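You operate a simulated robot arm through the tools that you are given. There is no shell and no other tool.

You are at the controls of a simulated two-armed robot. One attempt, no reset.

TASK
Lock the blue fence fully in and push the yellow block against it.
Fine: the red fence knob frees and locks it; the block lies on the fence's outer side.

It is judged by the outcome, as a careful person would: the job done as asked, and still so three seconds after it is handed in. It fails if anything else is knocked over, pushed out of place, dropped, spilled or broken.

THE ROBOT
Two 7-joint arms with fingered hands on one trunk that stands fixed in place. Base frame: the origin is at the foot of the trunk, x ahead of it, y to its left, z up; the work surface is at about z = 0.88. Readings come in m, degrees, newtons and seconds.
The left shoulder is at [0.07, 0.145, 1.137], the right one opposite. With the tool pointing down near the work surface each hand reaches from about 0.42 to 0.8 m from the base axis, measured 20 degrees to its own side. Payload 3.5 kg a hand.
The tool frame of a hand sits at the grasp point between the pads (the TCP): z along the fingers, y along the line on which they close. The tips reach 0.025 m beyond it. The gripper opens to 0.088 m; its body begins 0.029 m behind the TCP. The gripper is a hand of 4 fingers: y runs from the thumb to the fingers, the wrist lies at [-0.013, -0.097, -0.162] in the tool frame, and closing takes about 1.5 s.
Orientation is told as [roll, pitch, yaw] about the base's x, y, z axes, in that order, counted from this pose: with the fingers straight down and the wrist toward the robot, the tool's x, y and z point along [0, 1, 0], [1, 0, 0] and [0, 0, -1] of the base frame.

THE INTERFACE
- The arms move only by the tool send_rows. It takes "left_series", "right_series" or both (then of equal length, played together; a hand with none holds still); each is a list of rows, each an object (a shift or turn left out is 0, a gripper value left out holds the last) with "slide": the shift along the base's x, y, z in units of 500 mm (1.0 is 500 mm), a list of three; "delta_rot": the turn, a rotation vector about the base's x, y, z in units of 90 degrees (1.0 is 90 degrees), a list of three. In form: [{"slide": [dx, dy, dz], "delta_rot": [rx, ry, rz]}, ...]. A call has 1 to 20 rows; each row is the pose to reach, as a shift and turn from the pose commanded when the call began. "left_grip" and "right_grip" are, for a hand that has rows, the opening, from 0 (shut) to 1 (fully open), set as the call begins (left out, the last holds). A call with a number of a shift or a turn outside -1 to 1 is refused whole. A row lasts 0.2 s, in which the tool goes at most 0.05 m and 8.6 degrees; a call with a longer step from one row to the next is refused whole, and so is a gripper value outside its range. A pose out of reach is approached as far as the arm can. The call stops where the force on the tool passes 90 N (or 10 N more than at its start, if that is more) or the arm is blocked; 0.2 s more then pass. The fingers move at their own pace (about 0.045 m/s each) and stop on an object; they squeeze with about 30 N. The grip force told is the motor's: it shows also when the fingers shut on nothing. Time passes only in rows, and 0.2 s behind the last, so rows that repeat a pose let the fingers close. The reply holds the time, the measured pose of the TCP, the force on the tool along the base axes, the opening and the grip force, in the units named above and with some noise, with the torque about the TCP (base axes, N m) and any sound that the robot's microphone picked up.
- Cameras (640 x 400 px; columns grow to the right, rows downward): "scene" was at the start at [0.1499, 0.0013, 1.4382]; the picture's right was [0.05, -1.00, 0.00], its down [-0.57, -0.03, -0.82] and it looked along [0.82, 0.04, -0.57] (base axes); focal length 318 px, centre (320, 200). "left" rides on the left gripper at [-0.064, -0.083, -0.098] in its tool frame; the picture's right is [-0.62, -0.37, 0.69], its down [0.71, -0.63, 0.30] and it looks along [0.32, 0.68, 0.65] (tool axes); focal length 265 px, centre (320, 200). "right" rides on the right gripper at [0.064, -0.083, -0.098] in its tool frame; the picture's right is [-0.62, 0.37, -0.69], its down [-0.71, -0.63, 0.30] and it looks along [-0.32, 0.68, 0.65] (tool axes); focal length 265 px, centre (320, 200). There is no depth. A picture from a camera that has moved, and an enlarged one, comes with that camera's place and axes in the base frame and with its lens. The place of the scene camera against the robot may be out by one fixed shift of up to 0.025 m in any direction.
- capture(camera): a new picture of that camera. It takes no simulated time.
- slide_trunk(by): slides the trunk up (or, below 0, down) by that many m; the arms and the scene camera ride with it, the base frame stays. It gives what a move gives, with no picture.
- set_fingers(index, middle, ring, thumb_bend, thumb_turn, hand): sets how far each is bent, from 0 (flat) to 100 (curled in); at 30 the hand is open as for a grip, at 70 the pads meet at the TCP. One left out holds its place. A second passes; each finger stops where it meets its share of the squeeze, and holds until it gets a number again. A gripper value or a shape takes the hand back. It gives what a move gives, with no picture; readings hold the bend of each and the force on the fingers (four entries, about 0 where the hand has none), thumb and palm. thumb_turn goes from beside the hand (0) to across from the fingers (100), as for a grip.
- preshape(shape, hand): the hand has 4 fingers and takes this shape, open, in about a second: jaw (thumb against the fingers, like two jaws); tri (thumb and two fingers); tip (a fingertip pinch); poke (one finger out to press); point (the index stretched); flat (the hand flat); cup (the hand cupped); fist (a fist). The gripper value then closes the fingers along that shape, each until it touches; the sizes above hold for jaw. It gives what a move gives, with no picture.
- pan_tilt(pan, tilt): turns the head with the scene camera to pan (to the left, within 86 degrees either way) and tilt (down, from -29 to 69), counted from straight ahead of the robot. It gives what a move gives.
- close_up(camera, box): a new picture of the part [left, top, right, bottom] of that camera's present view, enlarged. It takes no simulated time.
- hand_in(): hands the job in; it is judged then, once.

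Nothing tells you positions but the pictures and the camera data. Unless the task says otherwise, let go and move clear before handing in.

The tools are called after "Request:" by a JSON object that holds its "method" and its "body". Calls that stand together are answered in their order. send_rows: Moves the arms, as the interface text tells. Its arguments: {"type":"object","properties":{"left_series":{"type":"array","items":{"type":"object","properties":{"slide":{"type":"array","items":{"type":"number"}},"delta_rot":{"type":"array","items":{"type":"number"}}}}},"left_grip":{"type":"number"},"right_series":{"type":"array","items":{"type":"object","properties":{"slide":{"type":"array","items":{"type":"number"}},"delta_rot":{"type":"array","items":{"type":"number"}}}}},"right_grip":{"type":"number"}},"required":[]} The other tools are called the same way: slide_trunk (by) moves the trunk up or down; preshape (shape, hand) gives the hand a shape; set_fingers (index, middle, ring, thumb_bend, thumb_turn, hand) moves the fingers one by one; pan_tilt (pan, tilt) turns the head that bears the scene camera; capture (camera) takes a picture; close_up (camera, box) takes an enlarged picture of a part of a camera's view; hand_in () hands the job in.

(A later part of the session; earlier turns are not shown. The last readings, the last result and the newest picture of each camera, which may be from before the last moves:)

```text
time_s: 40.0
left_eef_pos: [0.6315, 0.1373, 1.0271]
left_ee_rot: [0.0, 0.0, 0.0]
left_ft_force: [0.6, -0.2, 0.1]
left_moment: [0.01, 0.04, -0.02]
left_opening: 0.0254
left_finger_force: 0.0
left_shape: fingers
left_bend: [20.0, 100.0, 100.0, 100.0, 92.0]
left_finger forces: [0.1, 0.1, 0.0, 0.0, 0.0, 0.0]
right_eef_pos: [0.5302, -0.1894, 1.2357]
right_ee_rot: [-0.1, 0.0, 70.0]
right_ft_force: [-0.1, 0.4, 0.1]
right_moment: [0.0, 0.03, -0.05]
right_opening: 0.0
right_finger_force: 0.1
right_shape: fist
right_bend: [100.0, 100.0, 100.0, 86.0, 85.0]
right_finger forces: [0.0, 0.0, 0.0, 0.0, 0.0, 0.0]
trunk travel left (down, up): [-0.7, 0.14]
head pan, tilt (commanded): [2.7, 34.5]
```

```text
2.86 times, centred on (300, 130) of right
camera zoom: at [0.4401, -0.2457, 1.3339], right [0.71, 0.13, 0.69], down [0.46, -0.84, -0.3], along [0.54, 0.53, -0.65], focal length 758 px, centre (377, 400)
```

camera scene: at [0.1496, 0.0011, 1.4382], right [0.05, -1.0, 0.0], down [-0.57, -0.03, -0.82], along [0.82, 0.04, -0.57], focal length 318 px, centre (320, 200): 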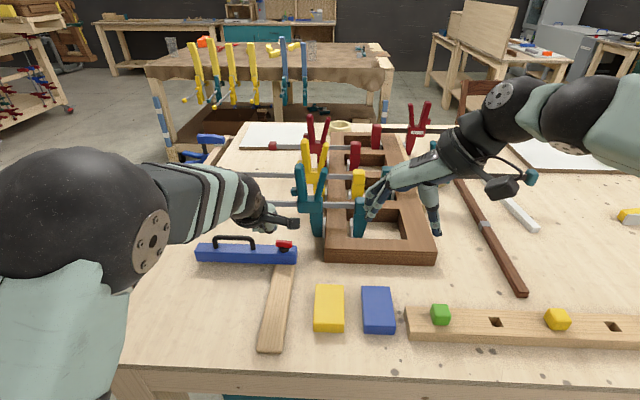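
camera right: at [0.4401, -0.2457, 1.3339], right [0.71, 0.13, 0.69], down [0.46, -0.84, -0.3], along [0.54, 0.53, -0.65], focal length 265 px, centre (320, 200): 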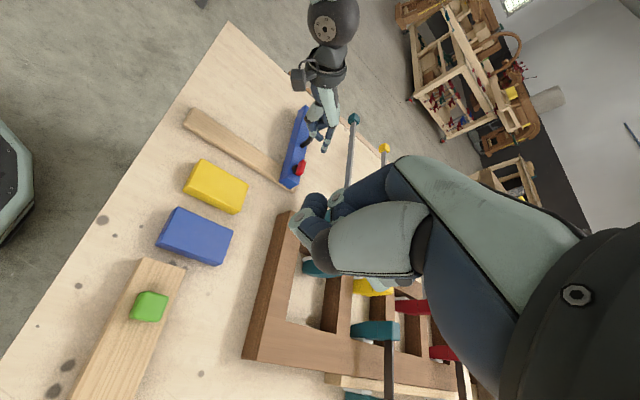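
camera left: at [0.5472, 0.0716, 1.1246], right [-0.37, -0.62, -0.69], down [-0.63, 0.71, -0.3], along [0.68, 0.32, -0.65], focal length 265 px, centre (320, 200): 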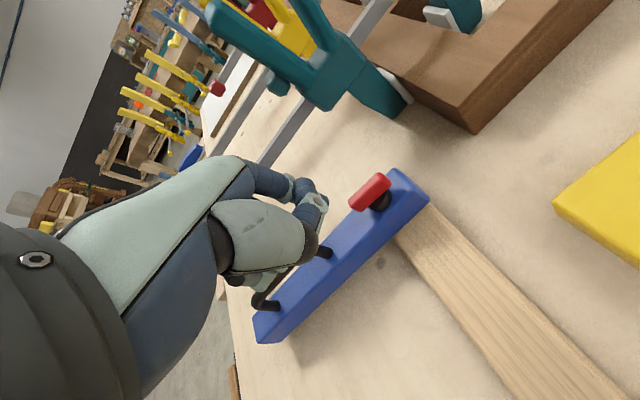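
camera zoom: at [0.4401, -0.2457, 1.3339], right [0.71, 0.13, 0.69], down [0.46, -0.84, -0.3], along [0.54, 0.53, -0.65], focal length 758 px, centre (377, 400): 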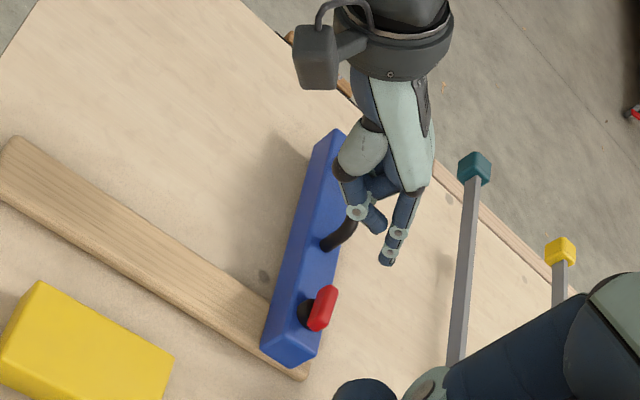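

The right camera now gives a good side view: index tip about (0.693, 0.126, 1.013). I'll move the thumb aside and bend the index more downward so it is clearly the lowest point.

Request:
{"method": "set_fingers", "body": {"hand": "left", "index": 45, "thumb_bend": 20, "thumb_turn": 0}}

Request:
{"method": "close_up", "body": {"camera": "right", "box": [250, 80, 350, 200]}}

Request:
{"method": "close_up", "body": {"camera": "left", "box": [220, 130, 440, 330]}}

Request:
{"method": "close_up", "body": {"camera": "scene", "box": [220, 180, 320, 280]}}

```text
time_s: 41.0
left_eef_pos: [0.6317, 0.135, 1.0256]
left_ee_rot: [0.0, 0.1, 0.0]
left_ft_force: [-0.1, 0.3, 0.1]
left_moment: [-0.02, 0.02, 0.01]
left_opening: 0.1161
left_finger_force: 0.0
left_shape: fingers
left_bend: [45.0, 100.0, 100.0, 20.0, 0.0]
left_finger forces: [0.1, 0.0, 0.0, 0.1, 0.1, 0.0]
right_eef_pos: [0.531, -0.1902, 1.2344]
right_ee_rot: [-0.1, 0.0, 70.1]
right_ft_force: [0.9, -0.3, -0.3]
right_moment: [0.03, 0.0, 0.03]
right_opening: 0.0
right_finger_force: 0.1
right_shape: fist
right_bend: [100.0, 100.0, 100.0, 86.0, 85.0]
right_finger forces: [0.1, 0.0, 0.0, 0.0, 0.0, 0.1]
trunk travel left (down, up): [-0.7, 0.14]
head pan, tilt (commanded): [2.7, 34.5]
```

```text
3.33 times, centred on (300, 140) of right
camera zoom: at [0.4401, -0.2457, 1.3336], right [0.71, 0.13, 0.69], down [0.46, -0.84, -0.3], along [0.54, 0.53, -0.65], focal length 885 px, centre (387, 400)
```

zoom: 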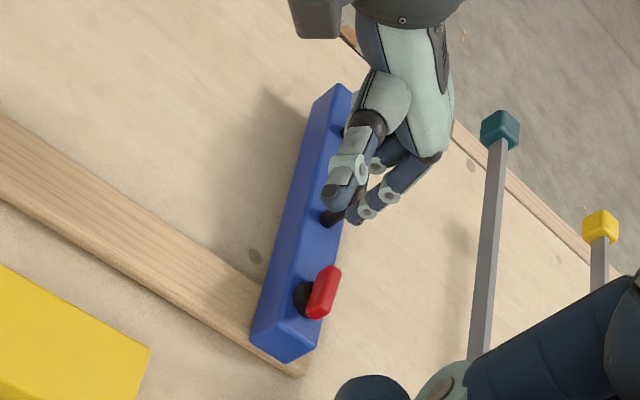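

```text
2.00 times, centred on (330, 230) of left
camera zoom: at [0.5481, 0.0714, 1.1243], right [-0.37, -0.62, -0.69], down [-0.63, 0.71, -0.3], along [0.68, 0.32, -0.65], focal length 531 px, centre (300, 140)
```

zoom: 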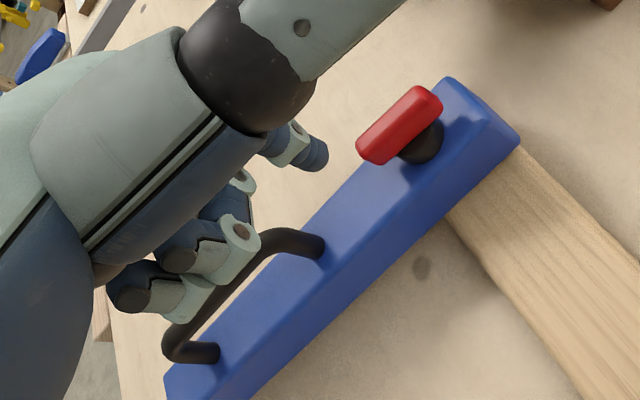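

```text
4.00 times, centred on (270, 230) of scene
camera zoom: at [0.1499, 0.0012, 1.4382], right [0.05, -1.0, 0.0], down [-0.57, -0.03, -0.82], along [0.82, 0.04, -0.57], focal length 1273 px, centre (520, 80)
```

zoom: 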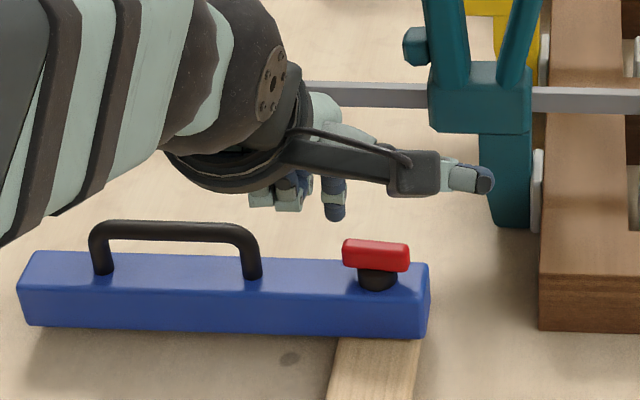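

The index tip is now about 34 mm ahead of and 26 mm below the TCP. The thumb sticking out sideways could brush the lever, so I'll swing it back to the near side, straight.

Request:
{"method": "set_fingers", "body": {"hand": "left", "thumb_bend": 5, "thumb_turn": 98}}

Request:
{"method": "close_up", "body": {"camera": "right", "box": [250, 80, 350, 200]}}

Request:
{"method": "close_up", "body": {"camera": "left", "box": [220, 130, 440, 330]}}

Request:
{"method": "close_up", "body": {"camera": "scene", "box": [220, 180, 320, 280]}}

```text
time_s: 42.0
left_eef_pos: [0.631, 0.1344, 1.0253]
left_ee_rot: [-0.1, 0.1, 0.0]
left_ft_force: [0.5, -0.3, 0.7]
left_moment: [0.01, -0.01, -0.01]
left_opening: 0.0837
left_finger_force: 0.0
left_shape: fingers
left_bend: [45.0, 100.0, 100.0, 5.0, 93.0]
left_finger forces: [0.0, 0.1, 0.0, 0.0, 0.0, 0.0]
right_eef_pos: [0.5303, -0.1899, 1.2352]
right_ee_rot: [0.0, 0.0, 70.0]
right_ft_force: [-0.3, 0.2, -0.9]
right_moment: [0.0, 0.03, -0.02]
right_opening: 0.0
right_finger_force: 0.0
right_shape: fist
right_bend: [100.0, 100.0, 100.0, 86.0, 85.0]
right_finger forces: [0.1, 0.0, 0.1, 0.0, 0.0, 0.0]
trunk travel left (down, up): [-0.7, 0.14]
head pan, tilt (commanded): [2.7, 34.5]
```

```text
3.33 times, centred on (300, 140) of right
camera zoom: at [0.4402, -0.2457, 1.3336], right [0.71, 0.13, 0.69], down [0.46, -0.84, -0.3], along [0.54, 0.53, -0.65], focal length 885 px, centre (387, 400)
```

zoom: 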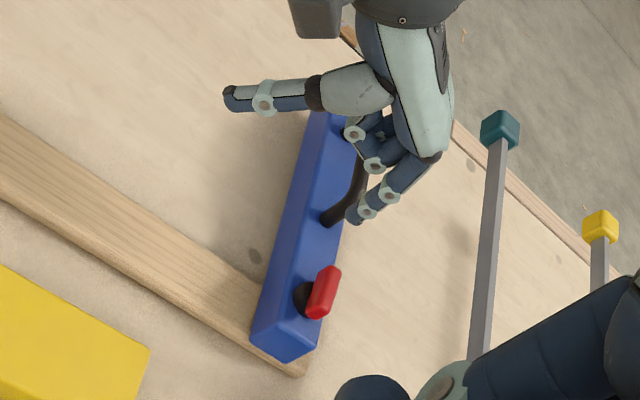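

```text
2.00 times, centred on (330, 230) of left
camera zoom: at [0.5482, 0.0714, 1.1243], right [-0.37, -0.62, -0.69], down [-0.63, 0.71, -0.3], along [0.68, 0.32, -0.65], focal length 531 px, centre (300, 140)
```

zoom: 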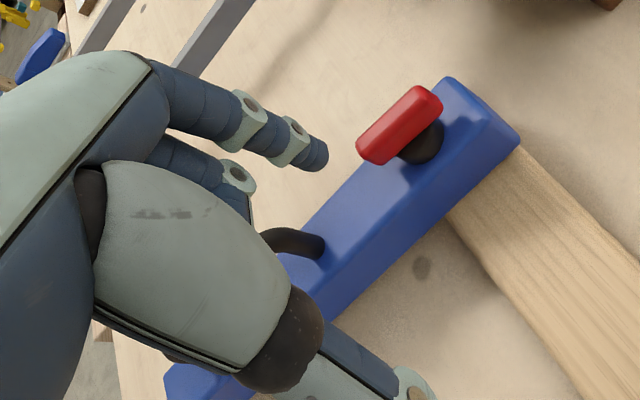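

```text
4.00 times, centred on (270, 230) of scene
camera zoom: at [0.15, 0.0012, 1.4382], right [0.05, -1.0, 0.0], down [-0.57, -0.03, -0.82], along [0.82, 0.04, -0.57], focal length 1273 px, centre (520, 80)
```

zoom: 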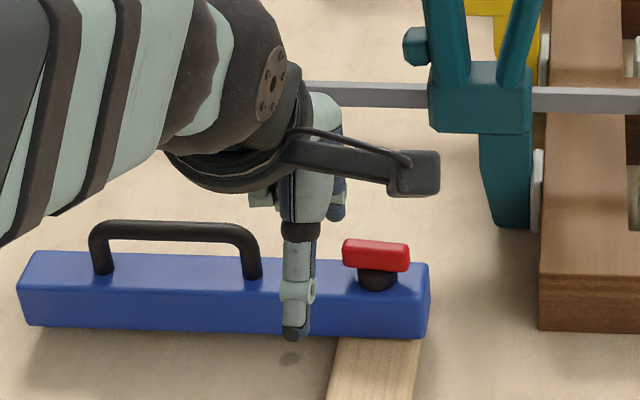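

The thumb now points back to the near side and stays higher than the index tip. I'll lower the index in front of the lever's centre, so I can first press the fence onto its stop without turning the knob.

Request:
{"method": "send_rows", "body": {"left_series": [{"slide": [-0.012, -0.035, 0]}, {"slide": [-0.012, -0.035, -0.05]}, {"slide": [-0.012, -0.035, -0.09]}, {"slide": [-0.012, -0.035, -0.117]}, {"slide": [-0.012, -0.035, -0.117]}]}}

Request:
{"method": "close_up", "body": {"camera": "right", "box": [250, 80, 350, 200]}}

Request:
{"method": "close_up", "body": {"camera": "left", "box": [220, 130, 440, 330]}}

Request:
{"method": "close_up", "body": {"camera": "scene", "box": [220, 180, 320, 280]}}

```text
time_s: 43.2
left_eef_pos: [0.6237, 0.1173, 0.9681]
left_ee_rot: [0.0, 0.1, 0.0]
left_ft_force: [-0.7, -0.4, 0.6]
left_moment: [-0.01, 0.02, 0.01]
left_opening: 0.0839
left_finger_force: 0.0
left_shape: fingers
left_bend: [45.0, 100.0, 100.0, 5.0, 93.0]
left_finger forces: [0.1, 0.1, 0.1, 0.1, 0.0, 0.0]
right_eef_pos: [0.5293, -0.1899, 1.2361]
right_ee_rot: [0.1, 0.0, 70.0]
right_ft_force: [0.4, 0.6, -0.2]
right_moment: [-0.02, 0.0, -0.03]
right_opening: 0.0002
right_finger_force: 0.1
right_shape: fist
right_bend: [100.0, 100.0, 100.0, 86.0, 85.0]
right_finger forces: [0.0, 0.0, 0.0, 0.0, 0.1, 0.1]
trunk travel left (down, up): [-0.7, 0.14]
head pan, tilt (commanded): [2.7, 34.5]
```

```text
3.33 times, centred on (300, 140) of right
camera zoom: at [0.4402, -0.2455, 1.3336], right [0.71, 0.13, 0.69], down [0.46, -0.84, -0.3], along [0.54, 0.53, -0.65], focal length 885 px, centre (387, 400)
```

zoom: 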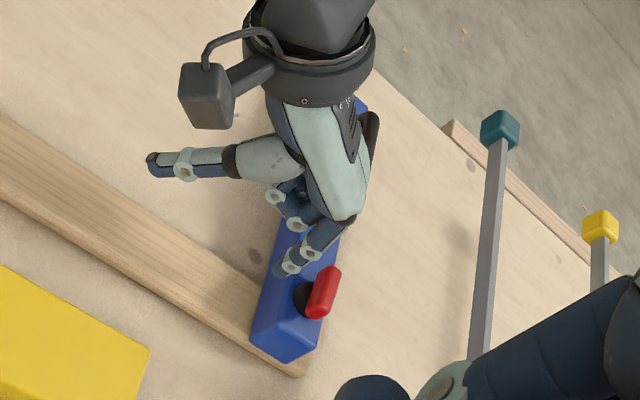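

```text
2.00 times, centred on (330, 230) of left
camera zoom: at [0.5407, 0.0534, 1.067], right [-0.37, -0.62, -0.69], down [-0.63, 0.71, -0.3], along [0.68, 0.32, -0.65], focal length 531 px, centre (300, 140)
```

zoom: 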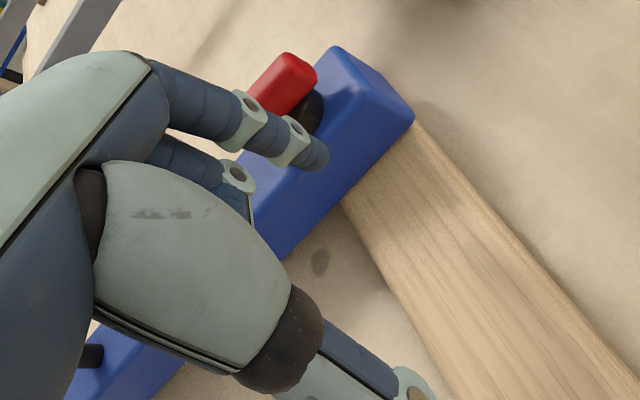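

```text
4.00 times, centred on (270, 230) of scene
camera zoom: at [0.15, 0.0014, 1.4382], right [0.05, -1.0, 0.0], down [-0.57, -0.03, -0.82], along [0.82, 0.04, -0.57], focal length 1273 px, centre (520, 80)
```

zoom: 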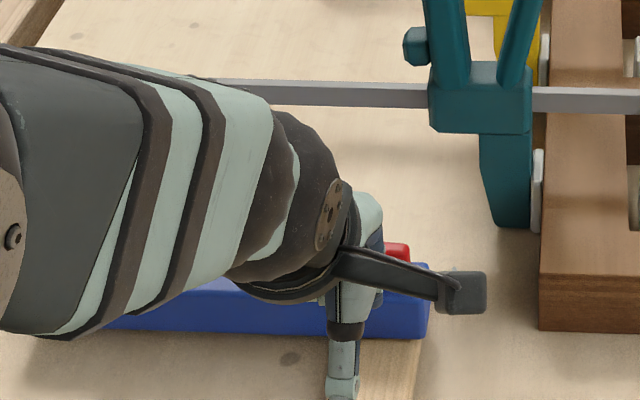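

The index tip is just in front of the knob. I'll push slowly in +x until the fence meets the stop.

Request:
{"method": "send_rows", "body": {"left_series": [{"slide": [0.012, 0, 0]}, {"slide": [0.024, 0, 0]}, {"slide": [0.036, 0, 0]}, {"slide": [0.048, 0, 0]}, {"slide": [0.058, 0, 0]}, {"slide": [0.058, 0, 0]}]}}

Request:
{"method": "close_up", "body": {"camera": "right", "box": [250, 80, 350, 200]}}

Request:
{"method": "close_up", "body": {"camera": "left", "box": [220, 130, 440, 330]}}

```text
time_s: 44.6
left_eef_pos: [0.6512, 0.1175, 0.9677]
left_ee_rot: [0.0, 0.0, 0.1]
left_ft_force: [-2.3, -0.2, 1.8]
left_moment: [-0.02, -0.02, 0.0]
left_opening: 0.0814
left_finger_force: 1.0
left_shape: fingers
left_bend: [47.0, 100.0, 100.0, 5.0, 93.0]
left_finger forces: [2.0, 0.0, 0.1, 0.0, 0.0, 0.0]
right_eef_pos: [0.5286, -0.1895, 1.2355]
right_ee_rot: [0.0, 0.0, 70.0]
right_ft_force: [-0.2, -0.6, 0.1]
right_moment: [-0.02, -0.02, -0.01]
right_opening: 0.0002
right_finger_force: 0.1
right_shape: fist
right_bend: [100.0, 100.0, 100.0, 86.0, 85.0]
right_finger forces: [0.1, 0.0, 0.0, 0.0, 0.1, 0.0]
trunk travel left (down, up): [-0.7, 0.14]
head pan, tilt (commanded): [2.7, 34.5]
```

```text
3.33 times, centred on (300, 140) of right
camera zoom: at [0.4395, -0.2457, 1.3338], right [0.71, 0.13, 0.69], down [0.46, -0.84, -0.3], along [0.54, 0.53, -0.65], focal length 885 px, centre (387, 400)
```

zoom: 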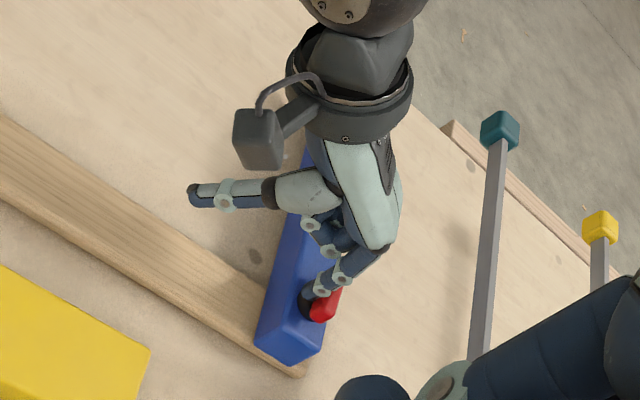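

```text
2.00 times, centred on (330, 230) of left
camera zoom: at [0.5686, 0.0528, 1.0661], right [-0.37, -0.62, -0.69], down [-0.63, 0.71, -0.3], along [0.68, 0.32, -0.65], focal length 531 px, centre (300, 140)
```

zoom: 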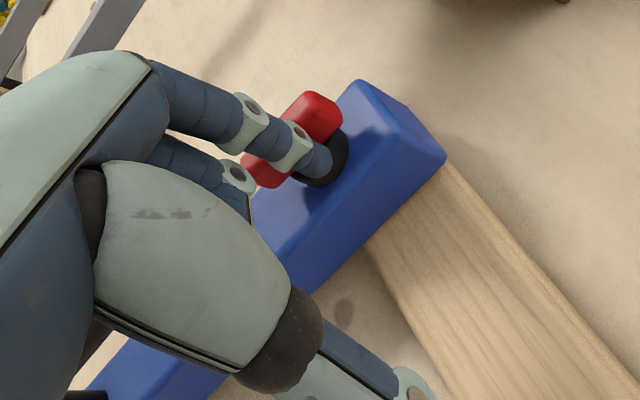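

Request:
{"method": "send_rows", "body": {"left_series": [{"slide": [0.008, 0, 0]}, {"slide": [0.016, 0, 0]}, {"slide": [0.024, 0, 0]}, {"slide": [0.024, 0, 0]}]}}

Request:
{"method": "close_up", "body": {"camera": "right", "box": [250, 80, 350, 200]}}

Request:
{"method": "close_up", "body": {"camera": "left", "box": [220, 130, 440, 330]}}

```text
time_s: 45.6
left_eef_pos: [0.6627, 0.1162, 0.9692]
left_ee_rot: [0.0, -0.1, 0.0]
left_ft_force: [-9.4, -0.6, 2.2]
left_moment: [-0.02, 0.06, -0.1]
left_opening: 0.0726
left_finger_force: 4.8
left_shape: fingers
left_bend: [55.0, 100.0, 100.0, 5.0, 93.0]
left_finger forces: [9.4, 0.1, 0.1, 0.0, 0.1, 0.0]
right_eef_pos: [0.5294, -0.1904, 1.2362]
right_ee_rot: [0.0, -0.1, 70.0]
right_ft_force: [0.0, -0.4, 0.4]
right_moment: [-0.01, -0.02, 0.01]
right_opening: 0.0
right_finger_force: 0.0
right_shape: fist
right_bend: [100.0, 100.0, 100.0, 86.0, 85.0]
right_finger forces: [0.1, 0.1, 0.1, 0.0, 0.0, 0.1]
trunk travel left (down, up): [-0.7, 0.14]
head pan, tilt (commanded): [2.7, 34.5]
```

```text
3.33 times, centred on (300, 140) of right
camera zoom: at [0.4372, -0.246, 1.3346], right [0.71, 0.13, 0.69], down [0.46, -0.84, -0.3], along [0.54, 0.53, -0.65], focal length 885 px, centre (387, 400)
```

zoom: 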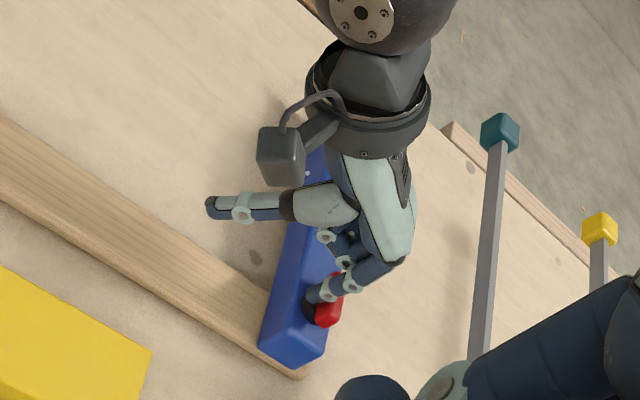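

```text
2.00 times, centred on (330, 230) of left
camera zoom: at [0.5795, 0.0525, 1.0676], right [-0.37, -0.62, -0.69], down [-0.63, 0.71, -0.3], along [0.68, 0.32, -0.65], focal length 531 px, centre (300, 140)
```

zoom: 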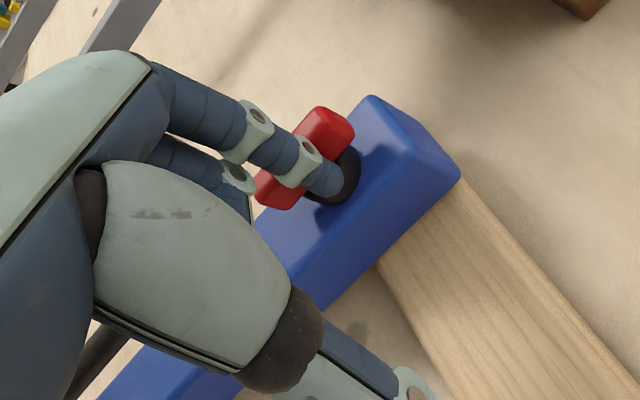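

The force rose to 9 N with the index yielding, so the fence sits on its stop again. I'll back off, shift the fingertip to the lever's left end and come in for the push that swings it clockwise.

Request:
{"method": "send_rows", "body": {"left_series": [{"slide": [-0.02, 0, 0]}, {"slide": [-0.038, 0, 0]}, {"slide": [-0.038, 0.018, 0]}, {"slide": [-0.038, 0.034, 0]}, {"slide": [-0.038, 0.034, 0]}]}}

Request:
{"method": "close_up", "body": {"camera": "right", "box": [250, 80, 350, 200]}}

Request:
{"method": "close_up", "body": {"camera": "left", "box": [220, 130, 440, 330]}}

```text
time_s: 46.8
left_eef_pos: [0.6458, 0.1354, 0.9677]
left_ee_rot: [0.0, 0.0, 0.0]
left_ft_force: [0.5, -0.3, -0.8]
left_moment: [-0.01, 0.0, 0.0]
left_opening: 0.0836
left_finger_force: 0.2
left_shape: fingers
left_bend: [45.0, 100.0, 100.0, 5.0, 93.0]
left_finger forces: [0.0, 0.1, 0.0, 0.0, 0.0, 0.0]
right_eef_pos: [0.5293, -0.1893, 1.2356]
right_ee_rot: [0.0, -0.1, 70.0]
right_ft_force: [-0.3, 0.1, -0.2]
right_moment: [0.01, 0.02, -0.02]
right_opening: 0.0001
right_finger_force: 0.1
right_shape: fist
right_bend: [100.0, 100.0, 100.0, 86.0, 85.0]
right_finger forces: [0.0, 0.0, 0.1, 0.0, 0.0, 0.0]
trunk travel left (down, up): [-0.7, 0.14]
head pan, tilt (commanded): [2.7, 34.5]
```

```text
3.33 times, centred on (300, 140) of right
camera zoom: at [0.44, -0.246, 1.3336], right [0.71, 0.13, 0.69], down [0.46, -0.84, -0.3], along [0.54, 0.53, -0.65], focal length 885 px, centre (387, 400)
```

zoom: 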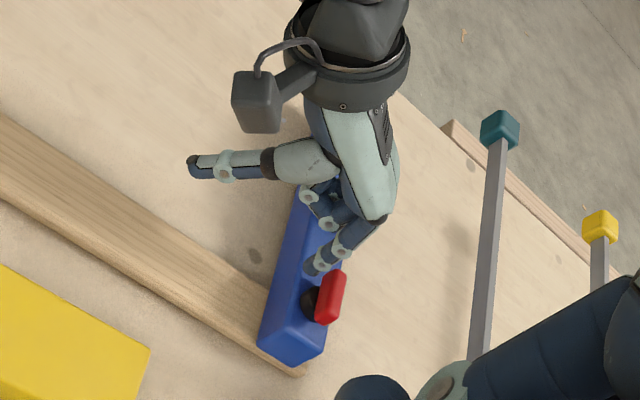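

```text
2.00 times, centred on (330, 230) of left
camera zoom: at [0.5628, 0.071, 1.0665], right [-0.37, -0.62, -0.69], down [-0.63, 0.71, -0.3], along [0.68, 0.32, -0.65], focal length 531 px, centre (300, 140)
```

zoom: 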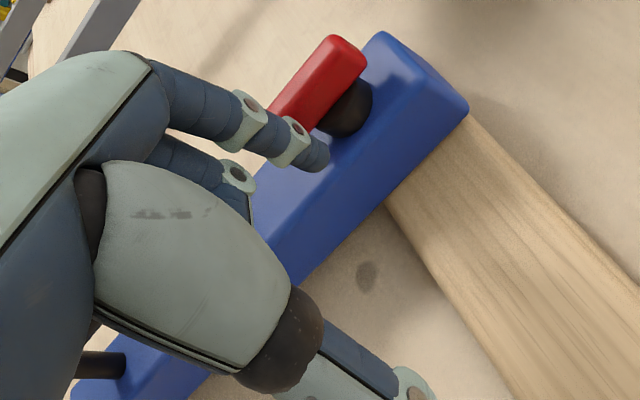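

The fingertip is on the near side of the lever's left end. I'll push in +x in small steps to swing the lever.

Request:
{"method": "send_rows", "body": {"left_series": [{"slide": [0.0, -0.005, 0]}, {"slide": [0.01, -0.005, 0]}, {"slide": [0.02, -0.005, 0]}, {"slide": [0.03, -0.005, 0]}, {"slide": [0.04, -0.005, 0]}, {"slide": [0.04, -0.005, 0]}]}}

Request:
{"method": "close_up", "body": {"camera": "right", "box": [250, 80, 350, 200]}}

Request:
{"method": "close_up", "body": {"camera": "left", "box": [220, 130, 440, 330]}}

```text
time_s: 48.2
left_eef_pos: [0.6647, 0.134, 0.9695]
left_ee_rot: [0.0, 0.0, 0.1]
left_ft_force: [-3.0, 2.0, 0.2]
left_moment: [0.02, 0.03, 0.0]
left_opening: 0.0785
left_finger_force: 2.0
left_shape: fingers
left_bend: [49.0, 100.0, 100.0, 5.0, 93.0]
left_finger forces: [3.2, 0.0, 0.0, 0.1, 0.0, 0.0]
right_eef_pos: [0.5292, -0.1895, 1.2359]
right_ee_rot: [0.0, 0.0, 70.0]
right_ft_force: [0.0, 0.1, 0.6]
right_moment: [-0.02, 0.03, 0.0]
right_opening: 0.0001
right_finger_force: 0.1
right_shape: fist
right_bend: [100.0, 100.0, 100.0, 86.0, 85.0]
right_finger forces: [0.0, 0.0, 0.0, 0.0, 0.1, 0.0]
trunk travel left (down, up): [-0.7, 0.14]
head pan, tilt (commanded): [2.7, 34.5]
```

```text
3.33 times, centred on (300, 140) of right
camera zoom: at [0.4394, -0.2452, 1.334], right [0.71, 0.13, 0.69], down [0.46, -0.84, -0.3], along [0.54, 0.53, -0.65], focal length 885 px, centre (387, 400)
```

zoom: 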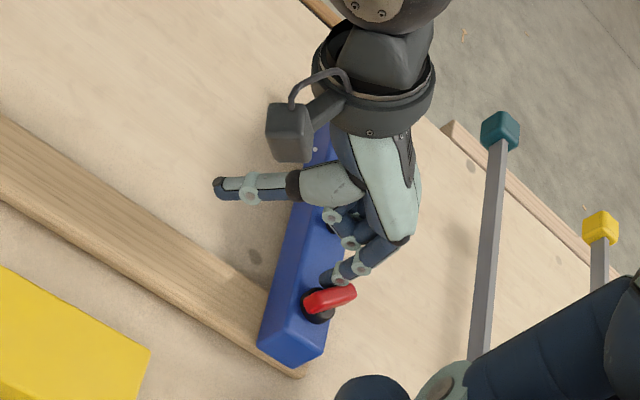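

```text
2.00 times, centred on (330, 230) of left
camera zoom: at [0.5816, 0.0692, 1.0669], right [-0.37, -0.62, -0.69], down [-0.63, 0.71, -0.3], along [0.68, 0.33, -0.65], focal length 531 px, centre (300, 140)
```

zoom: 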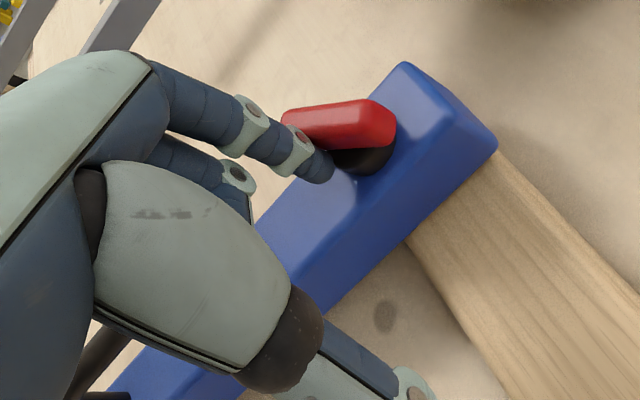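

The lever is swinging as wanted. I'll keep pushing along +x.

Request:
{"method": "send_rows", "body": {"left_series": [{"slide": [0.008, 0, 0]}, {"slide": [0.016, 0, 0]}, {"slide": [0.024, 0, 0]}, {"slide": [0.03, 0, 0]}, {"slide": [0.03, 0, 0]}]}}

Request:
{"method": "close_up", "body": {"camera": "right", "box": [250, 80, 350, 200]}}

Request:
{"method": "close_up", "body": {"camera": "left", "box": [220, 130, 440, 330]}}

```text
time_s: 49.4
left_eef_pos: [0.6816, 0.1314, 0.9689]
left_ee_rot: [0.0, 0.0, 0.0]
left_ft_force: [-1.3, 1.6, 0.6]
left_moment: [-0.01, 0.04, 0.0]
left_opening: 0.0815
left_finger_force: 0.5
left_shape: fingers
left_bend: [47.0, 100.0, 100.0, 5.0, 93.0]
left_finger forces: [1.5, 0.0, 0.0, 0.0, 0.1, 0.0]
right_eef_pos: [0.5303, -0.1893, 1.2362]
right_ee_rot: [0.1, 0.1, 70.0]
right_ft_force: [0.9, -0.4, -0.4]
right_moment: [-0.02, -0.02, -0.02]
right_opening: 0.0
right_finger_force: 0.0
right_shape: fist
right_bend: [100.0, 100.0, 100.0, 86.0, 85.0]
right_finger forces: [0.0, 0.0, 0.0, 0.0, 0.0, 0.1]
trunk travel left (down, up): [-0.7, 0.14]
head pan, tilt (commanded): [2.7, 34.5]
```

```text
3.33 times, centred on (300, 140) of right
camera zoom: at [0.4398, -0.2455, 1.3338], right [0.71, 0.13, 0.69], down [0.46, -0.84, -0.3], along [0.54, 0.53, -0.65], focal length 885 px, centre (387, 400)
```

zoom: 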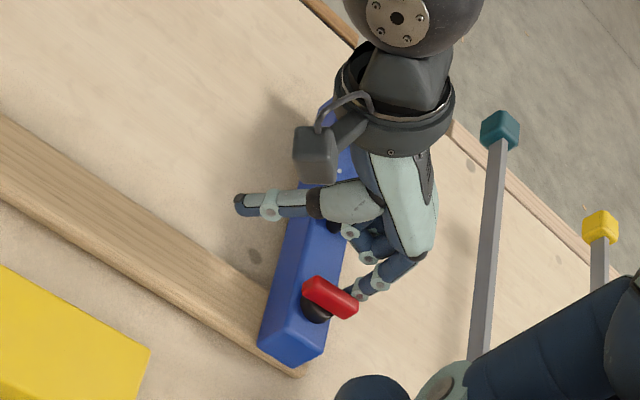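

```text
2.00 times, centred on (330, 230) of left
camera zoom: at [0.5979, 0.0682, 1.0667], right [-0.37, -0.62, -0.69], down [-0.63, 0.71, -0.3], along [0.68, 0.32, -0.65], focal length 531 px, centre (300, 140)
```

zoom: 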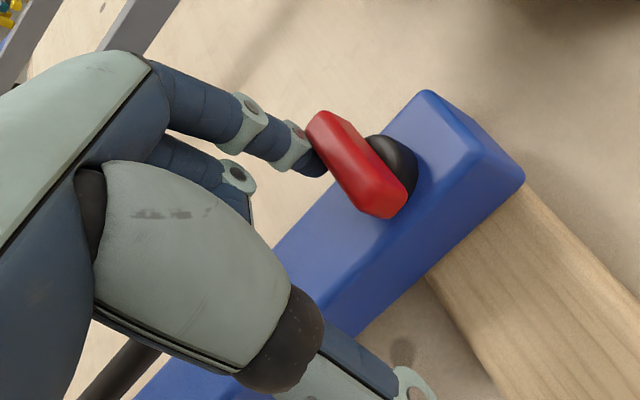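

The lever is now nearly parallel to the rail. I'll nudge the fingertip toward −y to finish the turn and feel for the end stop.

Request:
{"method": "send_rows", "body": {"left_series": [{"slide": [0.0, -0.004, 0]}, {"slide": [0.0, -0.008, 0]}, {"slide": [0.0, -0.01, 0]}, {"slide": [0.0, -0.01, 0]}]}}

Request:
{"method": "close_up", "body": {"camera": "right", "box": [250, 80, 350, 200]}}

Request:
{"method": "close_up", "body": {"camera": "left", "box": [220, 130, 440, 330]}}

```text
time_s: 50.4
left_eef_pos: [0.6811, 0.1283, 0.9685]
left_ee_rot: [0.1, -0.1, 0.0]
left_ft_force: [-0.6, 6.3, -1.0]
left_moment: [0.1, -0.02, 0.19]
left_opening: 0.0826
left_finger_force: 3.2
left_shape: fingers
left_bend: [46.0, 100.0, 100.0, 5.0, 93.0]
left_finger forces: [6.2, 0.1, 0.1, 0.0, 0.0, 0.0]
right_eef_pos: [0.5294, -0.1881, 1.2351]
right_ee_rot: [0.0, 0.2, 69.9]
right_ft_force: [0.3, 0.7, -0.3]
right_moment: [-0.04, 0.01, -0.02]
right_opening: 0.0
right_finger_force: 0.1
right_shape: fist
right_bend: [100.0, 100.0, 100.0, 86.0, 85.0]
right_finger forces: [0.1, 0.0, 0.0, 0.1, 0.0, 0.1]
trunk travel left (down, up): [-0.7, 0.14]
head pan, tilt (commanded): [2.7, 34.5]
```

```text
3.33 times, centred on (300, 140) of right
camera zoom: at [0.4401, -0.2439, 1.334], right [0.71, 0.14, 0.69], down [0.46, -0.84, -0.3], along [0.54, 0.53, -0.65], focal length 885 px, centre (387, 400)
```

zoom: 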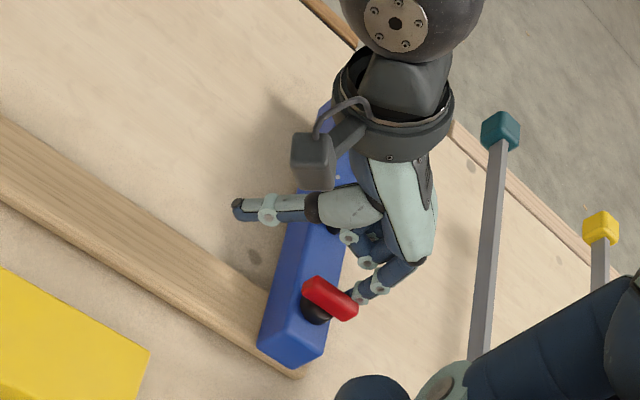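

```text
2.00 times, centred on (330, 230) of left
camera zoom: at [0.5976, 0.0646, 1.067], right [-0.37, -0.62, -0.69], down [-0.63, 0.71, -0.3], along [0.68, 0.33, -0.65], focal length 531 px, centre (300, 140)
```

zoom: 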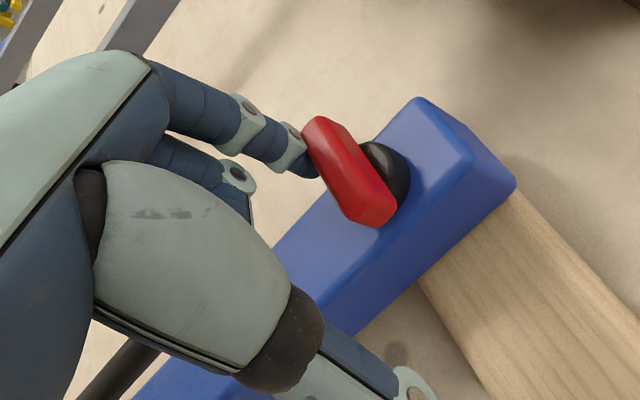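

Request:
{"method": "send_rows", "body": {"left_series": [{"slide": [0.0, -0.004, 0]}, {"slide": [0.0, -0.007, 0]}, {"slide": [0.0, -0.007, 0]}]}}

Request:
{"method": "close_up", "body": {"camera": "left", "box": [300, 130, 420, 250]}}

Request:
{"method": "close_up", "body": {"camera": "right", "box": [270, 130, 340, 200]}}

```text
time_s: 51.2
left_eef_pos: [0.6813, 0.1258, 0.968]
left_ee_rot: [-0.1, -0.1, 0.2]
left_ft_force: [-0.8, 11.4, 1.2]
left_moment: [0.19, -0.06, 0.35]
left_opening: 0.0825
left_finger_force: 5.7
left_shape: fingers
left_bend: [46.0, 100.0, 100.0, 5.0, 93.0]
left_finger forces: [11.5, 0.0, 0.0, 0.0, 0.1, 0.0]
right_eef_pos: [0.5296, -0.188, 1.236]
right_ee_rot: [-0.1, 0.1, 70.1]
right_ft_force: [0.8, -1.1, 0.0]
right_moment: [-0.01, -0.05, -0.02]
right_opening: 0.0
right_finger_force: 0.1
right_shape: fist
right_bend: [100.0, 100.0, 100.0, 86.0, 85.0]
right_finger forces: [0.0, 0.0, 0.0, 0.0, 0.1, 0.0]
trunk travel left (down, up): [-0.7, 0.14]
head pan, tilt (commanded): [2.7, 34.5]
```

```text
3.33 times, centred on (360, 190) of left
camera zoom: at [0.5976, 0.0623, 1.0669], right [-0.37, -0.62, -0.69], down [-0.63, 0.71, -0.31], along [0.68, 0.33, -0.65], focal length 885 px, centre (187, 233)
```

zoom: 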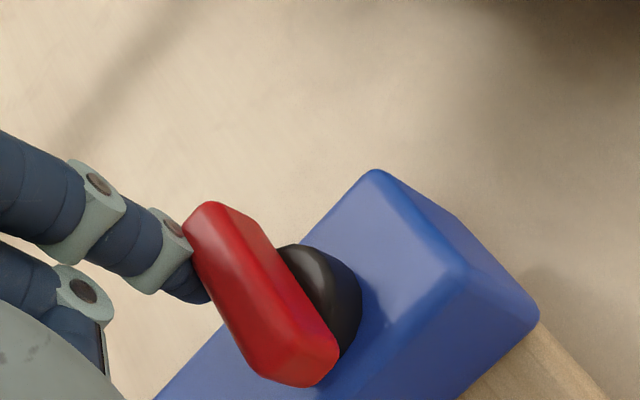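

```text
5.71 times, centred on (305, 165) of right
camera zoom: at [0.4398, -0.2425, 1.3344], right [0.71, 0.14, 0.69], down [0.46, -0.84, -0.3], along [0.54, 0.53, -0.65], focal length 1517 px, centre (406, 400)
```

zoom: 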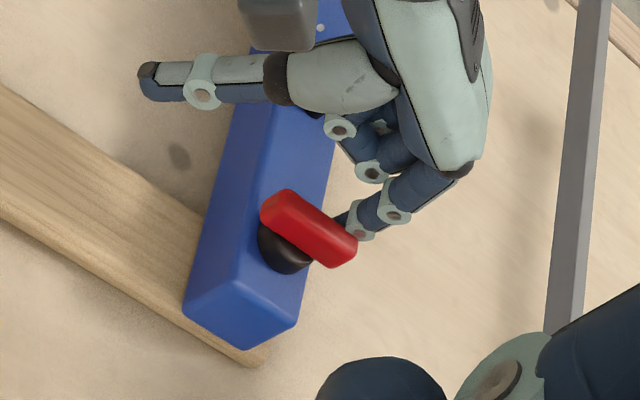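

The force climbs to 11 N with no more lever movement, so the knob is at its end stop, parallel to the rail as at the start, which should be locked. I'll back off, lift, and then tug the handle lightly to check the lock.

Request:
{"method": "send_rows", "body": {"left_series": [{"slide": [0.0, 0.012, 0]}, {"slide": [0.0, 0.02, 0.02]}, {"slide": [-0.01, 0.03, 0.1]}, {"slide": [-0.02, 0.06, 0.18]}, {"slide": [-0.02, 0.1, 0.2]}, {"slide": [-0.01, 0.16, 0.2]}, {"slide": [0.01, 0.21, 0.2]}, {"slide": [0.01, 0.21, 0.2]}]}}

Request:
{"method": "preshape", "body": {"hand": "left", "shape": "jaw"}}

Request:
{"method": "capture", "body": {"camera": "left"}}

Request:
{"method": "close_up", "body": {"camera": "right", "box": [220, 60, 360, 200]}}

Request:
{"method": "capture", "body": {"camera": "scene"}}

```text
time_s: 53.0
left_eef_pos: [0.6857, 0.2285, 1.0688]
left_ee_rot: [0.0, 0.1, 0.0]
left_ft_force: [0.0, 0.1, -0.3]
left_moment: [0.03, 0.0, 0.01]
left_opening: 0.0833
left_finger_force: 0.0
left_shape: fingers
left_bend: [45.0, 100.0, 100.0, 5.0, 93.0]
left_finger forces: [0.0, 0.0, 0.0, 0.1, 0.1, 0.0]
right_eef_pos: [0.5304, -0.1902, 1.2349]
right_ee_rot: [0.0, 0.0, 70.0]
right_ft_force: [0.5, -0.5, -0.3]
right_moment: [0.02, 0.0, 0.01]
right_opening: 0.0
right_finger_force: 0.0
right_shape: fist
right_bend: [100.0, 100.0, 100.0, 86.0, 85.0]
right_finger forces: [0.1, 0.0, 0.0, 0.1, 0.0, 0.0]
trunk travel left (down, up): [-0.7, 0.14]
head pan, tilt (commanded): [2.7, 34.5]
```

```text
time_s: 53.9
left_eef_pos: [0.6859, 0.2285, 1.0694]
left_ee_rot: [0.0, 0.0, 0.0]
left_ft_force: [-0.7, 0.1, 0.2]
left_moment: [0.01, 0.02, -0.02]
left_opening: 0.088
left_finger_force: 0.1
left_shape: jaw
left_bend: [30.0, 30.0, 30.0, 30.0, 97.0]
left_finger forces: [0.1, 0.0, 0.0, 0.0, 0.0, 0.0]
right_eef_pos: [0.5306, -0.1896, 1.2355]
right_ee_rot: [0.0, 0.0, 70.0]
right_ft_force: [-0.7, 0.0, -0.3]
right_moment: [-0.01, 0.02, 0.01]
right_opening: 0.0
right_finger_force: 0.1
right_shape: fist
right_bend: [100.0, 100.0, 100.0, 86.0, 85.0]
right_finger forces: [0.0, 0.0, 0.1, 0.0, 0.0, 0.0]
trunk travel left (down, up): [-0.7, 0.14]
head pan, tilt (commanded): [2.7, 34.5]
```

```text
taken
camera left: at [0.6029, 0.1643, 1.1669], right [-0.37, -0.62, -0.69], down [-0.63, 0.71, -0.3], along [0.68, 0.32, -0.65], focal length 265 px, centre (320, 200)
```

left: 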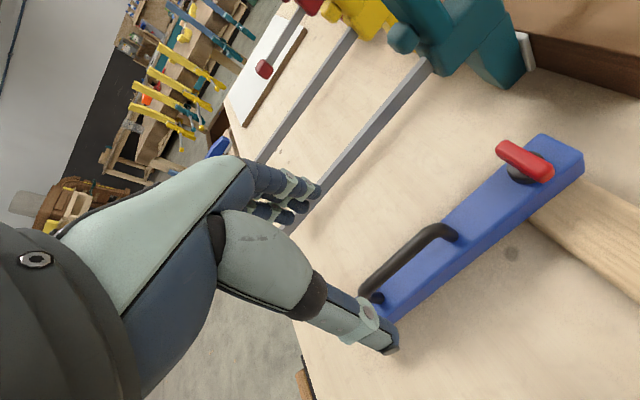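

```text
2.86 times, centred on (290, 130) of right
camera zoom: at [0.4402, -0.2455, 1.3337], right [0.71, 0.13, 0.69], down [0.46, -0.84, -0.3], along [0.54, 0.53, -0.65], focal length 758 px, centre (406, 400)
```

zoom: 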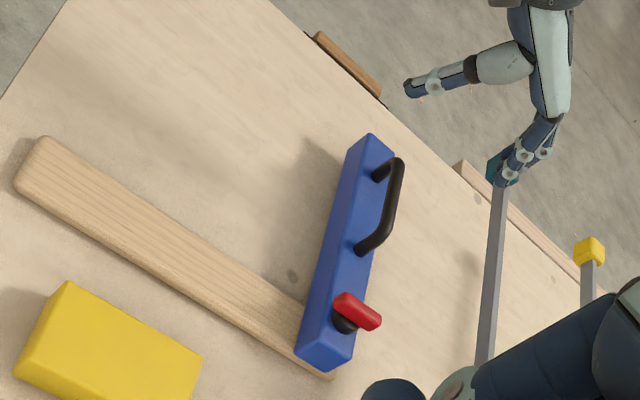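

```text
taken
camera scene: at [0.15, 0.0014, 1.4382], right [0.05, -1.0, 0.0], down [-0.57, -0.03, -0.82], along [0.82, 0.04, -0.57], focal length 318 px, centre (320, 200)
```

scene: 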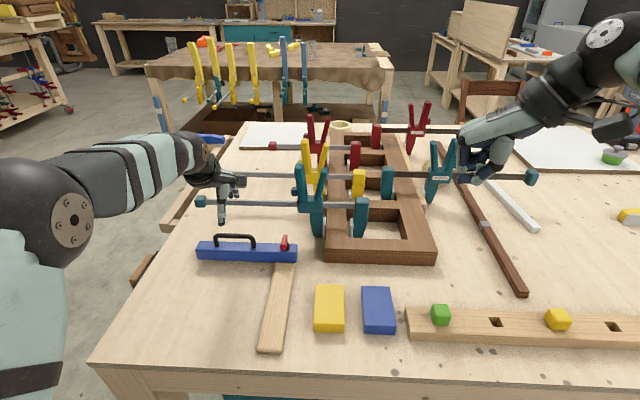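

The path is clear. I'll lower the open hand around the handle, close on it and tug a little toward the robot to test the lock.

Request:
{"method": "send_rows", "body": {"left_series": [{"slide": [0.01, 0.002, -0.05]}, {"slide": [0.02, 0.003, -0.11]}, {"slide": [0.022, 0.003, -0.17]}, {"slide": [0.022, 0.003, -0.205]}, {"slide": [0.022, 0.003, -0.205]}], "left_grip": 0.7}}

Request:
{"method": "capture", "body": {"camera": "left"}}

Request:
{"method": "close_up", "body": {"camera": "right", "box": [220, 60, 360, 200]}}

```text
time_s: 55.1
left_eef_pos: [0.6952, 0.2298, 0.9658]
left_ee_rot: [0.0, 0.0, -0.1]
left_ft_force: [-1.3, 0.0, 0.2]
left_moment: [-0.01, 0.0, -0.02]
left_opening: 0.0619
left_finger_force: 0.0
left_shape: jaw
left_bend: [27.0, 37.0, 34.0, 58.0, 99.0]
left_finger forces: [0.0, 0.1, 0.0, 0.0, 0.1, 0.1]
right_eef_pos: [0.5307, -0.1896, 1.2348]
right_ee_rot: [0.1, 0.0, 70.1]
right_ft_force: [0.9, 0.8, 0.0]
right_moment: [0.02, 0.02, 0.01]
right_opening: 0.0003
right_finger_force: 0.1
right_shape: fist
right_bend: [100.0, 100.0, 100.0, 86.0, 85.0]
right_finger forces: [0.0, 0.1, 0.1, 0.0, 0.0, 0.0]
trunk travel left (down, up): [-0.7, 0.14]
head pan, tilt (commanded): [2.7, 34.5]
```

```text
taken
camera left: at [0.6128, 0.1664, 1.0637], right [-0.37, -0.62, -0.69], down [-0.63, 0.71, -0.3], along [0.68, 0.32, -0.65], focal length 265 px, centre (320, 200)
```

left: 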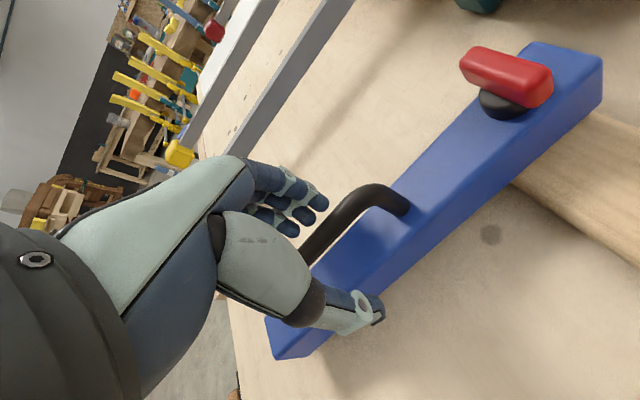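

```text
2.86 times, centred on (290, 130) of right
camera zoom: at [0.44, -0.2457, 1.3337], right [0.71, 0.13, 0.69], down [0.46, -0.84, -0.3], along [0.54, 0.53, -0.65], focal length 758 px, centre (406, 400)
```

zoom: 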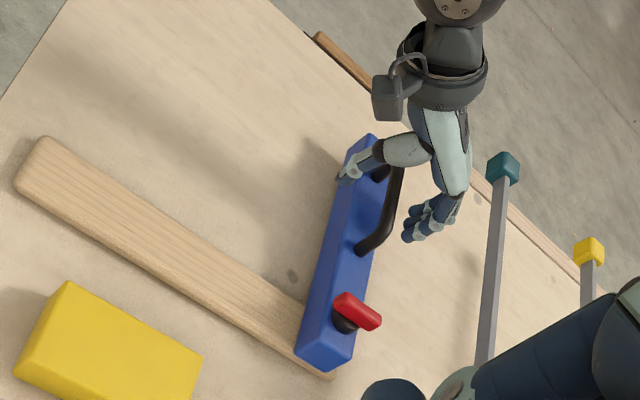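

Request:
{"method": "send_rows", "body": {"left_series": [{"slide": [0, 0, 0]}, {"slide": [0, 0, 0]}, {"slide": [0, 0, 0]}, {"slide": [0, 0, 0]}, {"slide": [0, 0, 0]}, {"slide": [0, 0, 0]}], "left_grip": 0}}

Request:
{"method": "send_rows", "body": {"left_series": [{"slide": [-0.008, 0, 0]}, {"slide": [-0.016, 0, 0]}, {"slide": [-0.02, 0, 0]}, {"slide": [-0.02, 0, 0]}]}}

Request:
{"method": "close_up", "body": {"camera": "right", "box": [220, 60, 360, 200]}}

Request:
{"method": "capture", "body": {"camera": "left"}}

```text
time_s: 56.5
left_eef_pos: [0.6966, 0.2305, 0.9631]
left_ee_rot: [0.1, 0.2, 0.1]
left_ft_force: [-1.7, -1.3, -6.1]
left_moment: [-0.02, 0.0, -0.09]
left_opening: 0.0
left_finger_force: 29.5
left_shape: jaw
left_bend: [71.0, 70.0, 70.0, 72.0, 100.0]
left_finger forces: [4.9, 2.4, 3.0, 0.0, 31.1, 0.1]
right_eef_pos: [0.5304, -0.1899, 1.2357]
right_ee_rot: [-0.1, 0.0, 70.0]
right_ft_force: [0.2, -1.9, -0.2]
right_moment: [0.02, 0.0, 0.03]
right_opening: 0.0002
right_finger_force: 0.0
right_shape: fist
right_bend: [100.0, 100.0, 100.0, 86.0, 85.0]
right_finger forces: [0.0, 0.1, 0.1, 0.1, 0.0, 0.0]
trunk travel left (down, up): [-0.7, 0.14]
head pan, tilt (commanded): [2.7, 34.5]
```

```text
time_s: 57.5
left_eef_pos: [0.6913, 0.2309, 0.9627]
left_ee_rot: [0.0, 0.0, 0.0]
left_ft_force: [18.9, 0.9, -3.5]
left_moment: [-0.02, -0.09, -0.11]
left_opening: 0.0
left_finger_force: 29.8
left_shape: jaw
left_bend: [71.0, 70.0, 70.0, 72.0, 100.0]
left_finger forces: [11.1, 7.1, 4.1, 0.0, 23.2, 0.1]
right_eef_pos: [0.5353, -0.1893, 1.2329]
right_ee_rot: [0.1, 0.1, 69.9]
right_ft_force: [-0.5, -0.4, -0.1]
right_moment: [0.0, 0.03, -0.01]
right_opening: 0.0001
right_finger_force: 0.0
right_shape: fist
right_bend: [100.0, 100.0, 100.0, 86.0, 85.0]
right_finger forces: [0.0, 0.0, 0.0, 0.1, 0.0, 0.0]
trunk travel left (down, up): [-0.7, 0.14]
head pan, tilt (commanded): [2.7, 34.5]
```

```text
2.86 times, centred on (290, 130) of right
camera zoom: at [0.4459, -0.2452, 1.3318], right [0.71, 0.13, 0.69], down [0.45, -0.84, -0.31], along [0.54, 0.53, -0.66], focal length 758 px, centre (406, 400)
```

zoom: 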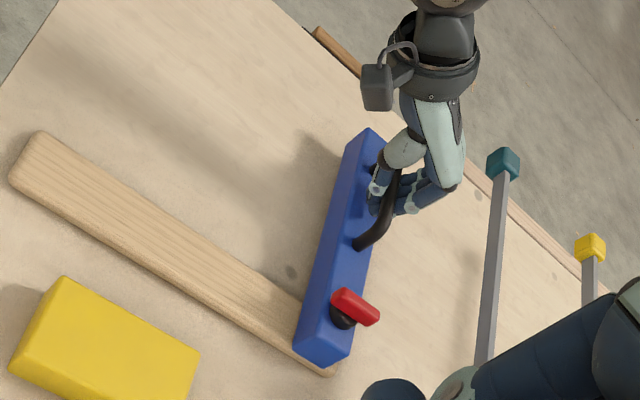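

```text
taken
camera left: at [0.6081, 0.1663, 1.0614], right [-0.37, -0.62, -0.69], down [-0.63, 0.71, -0.3], along [0.68, 0.32, -0.65], focal length 265 px, centre (320, 200)
```

left: 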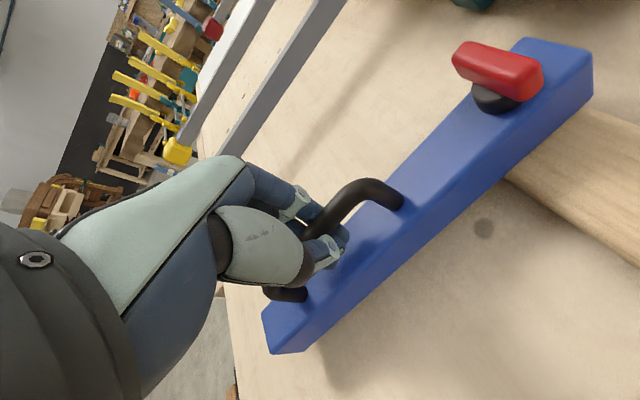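

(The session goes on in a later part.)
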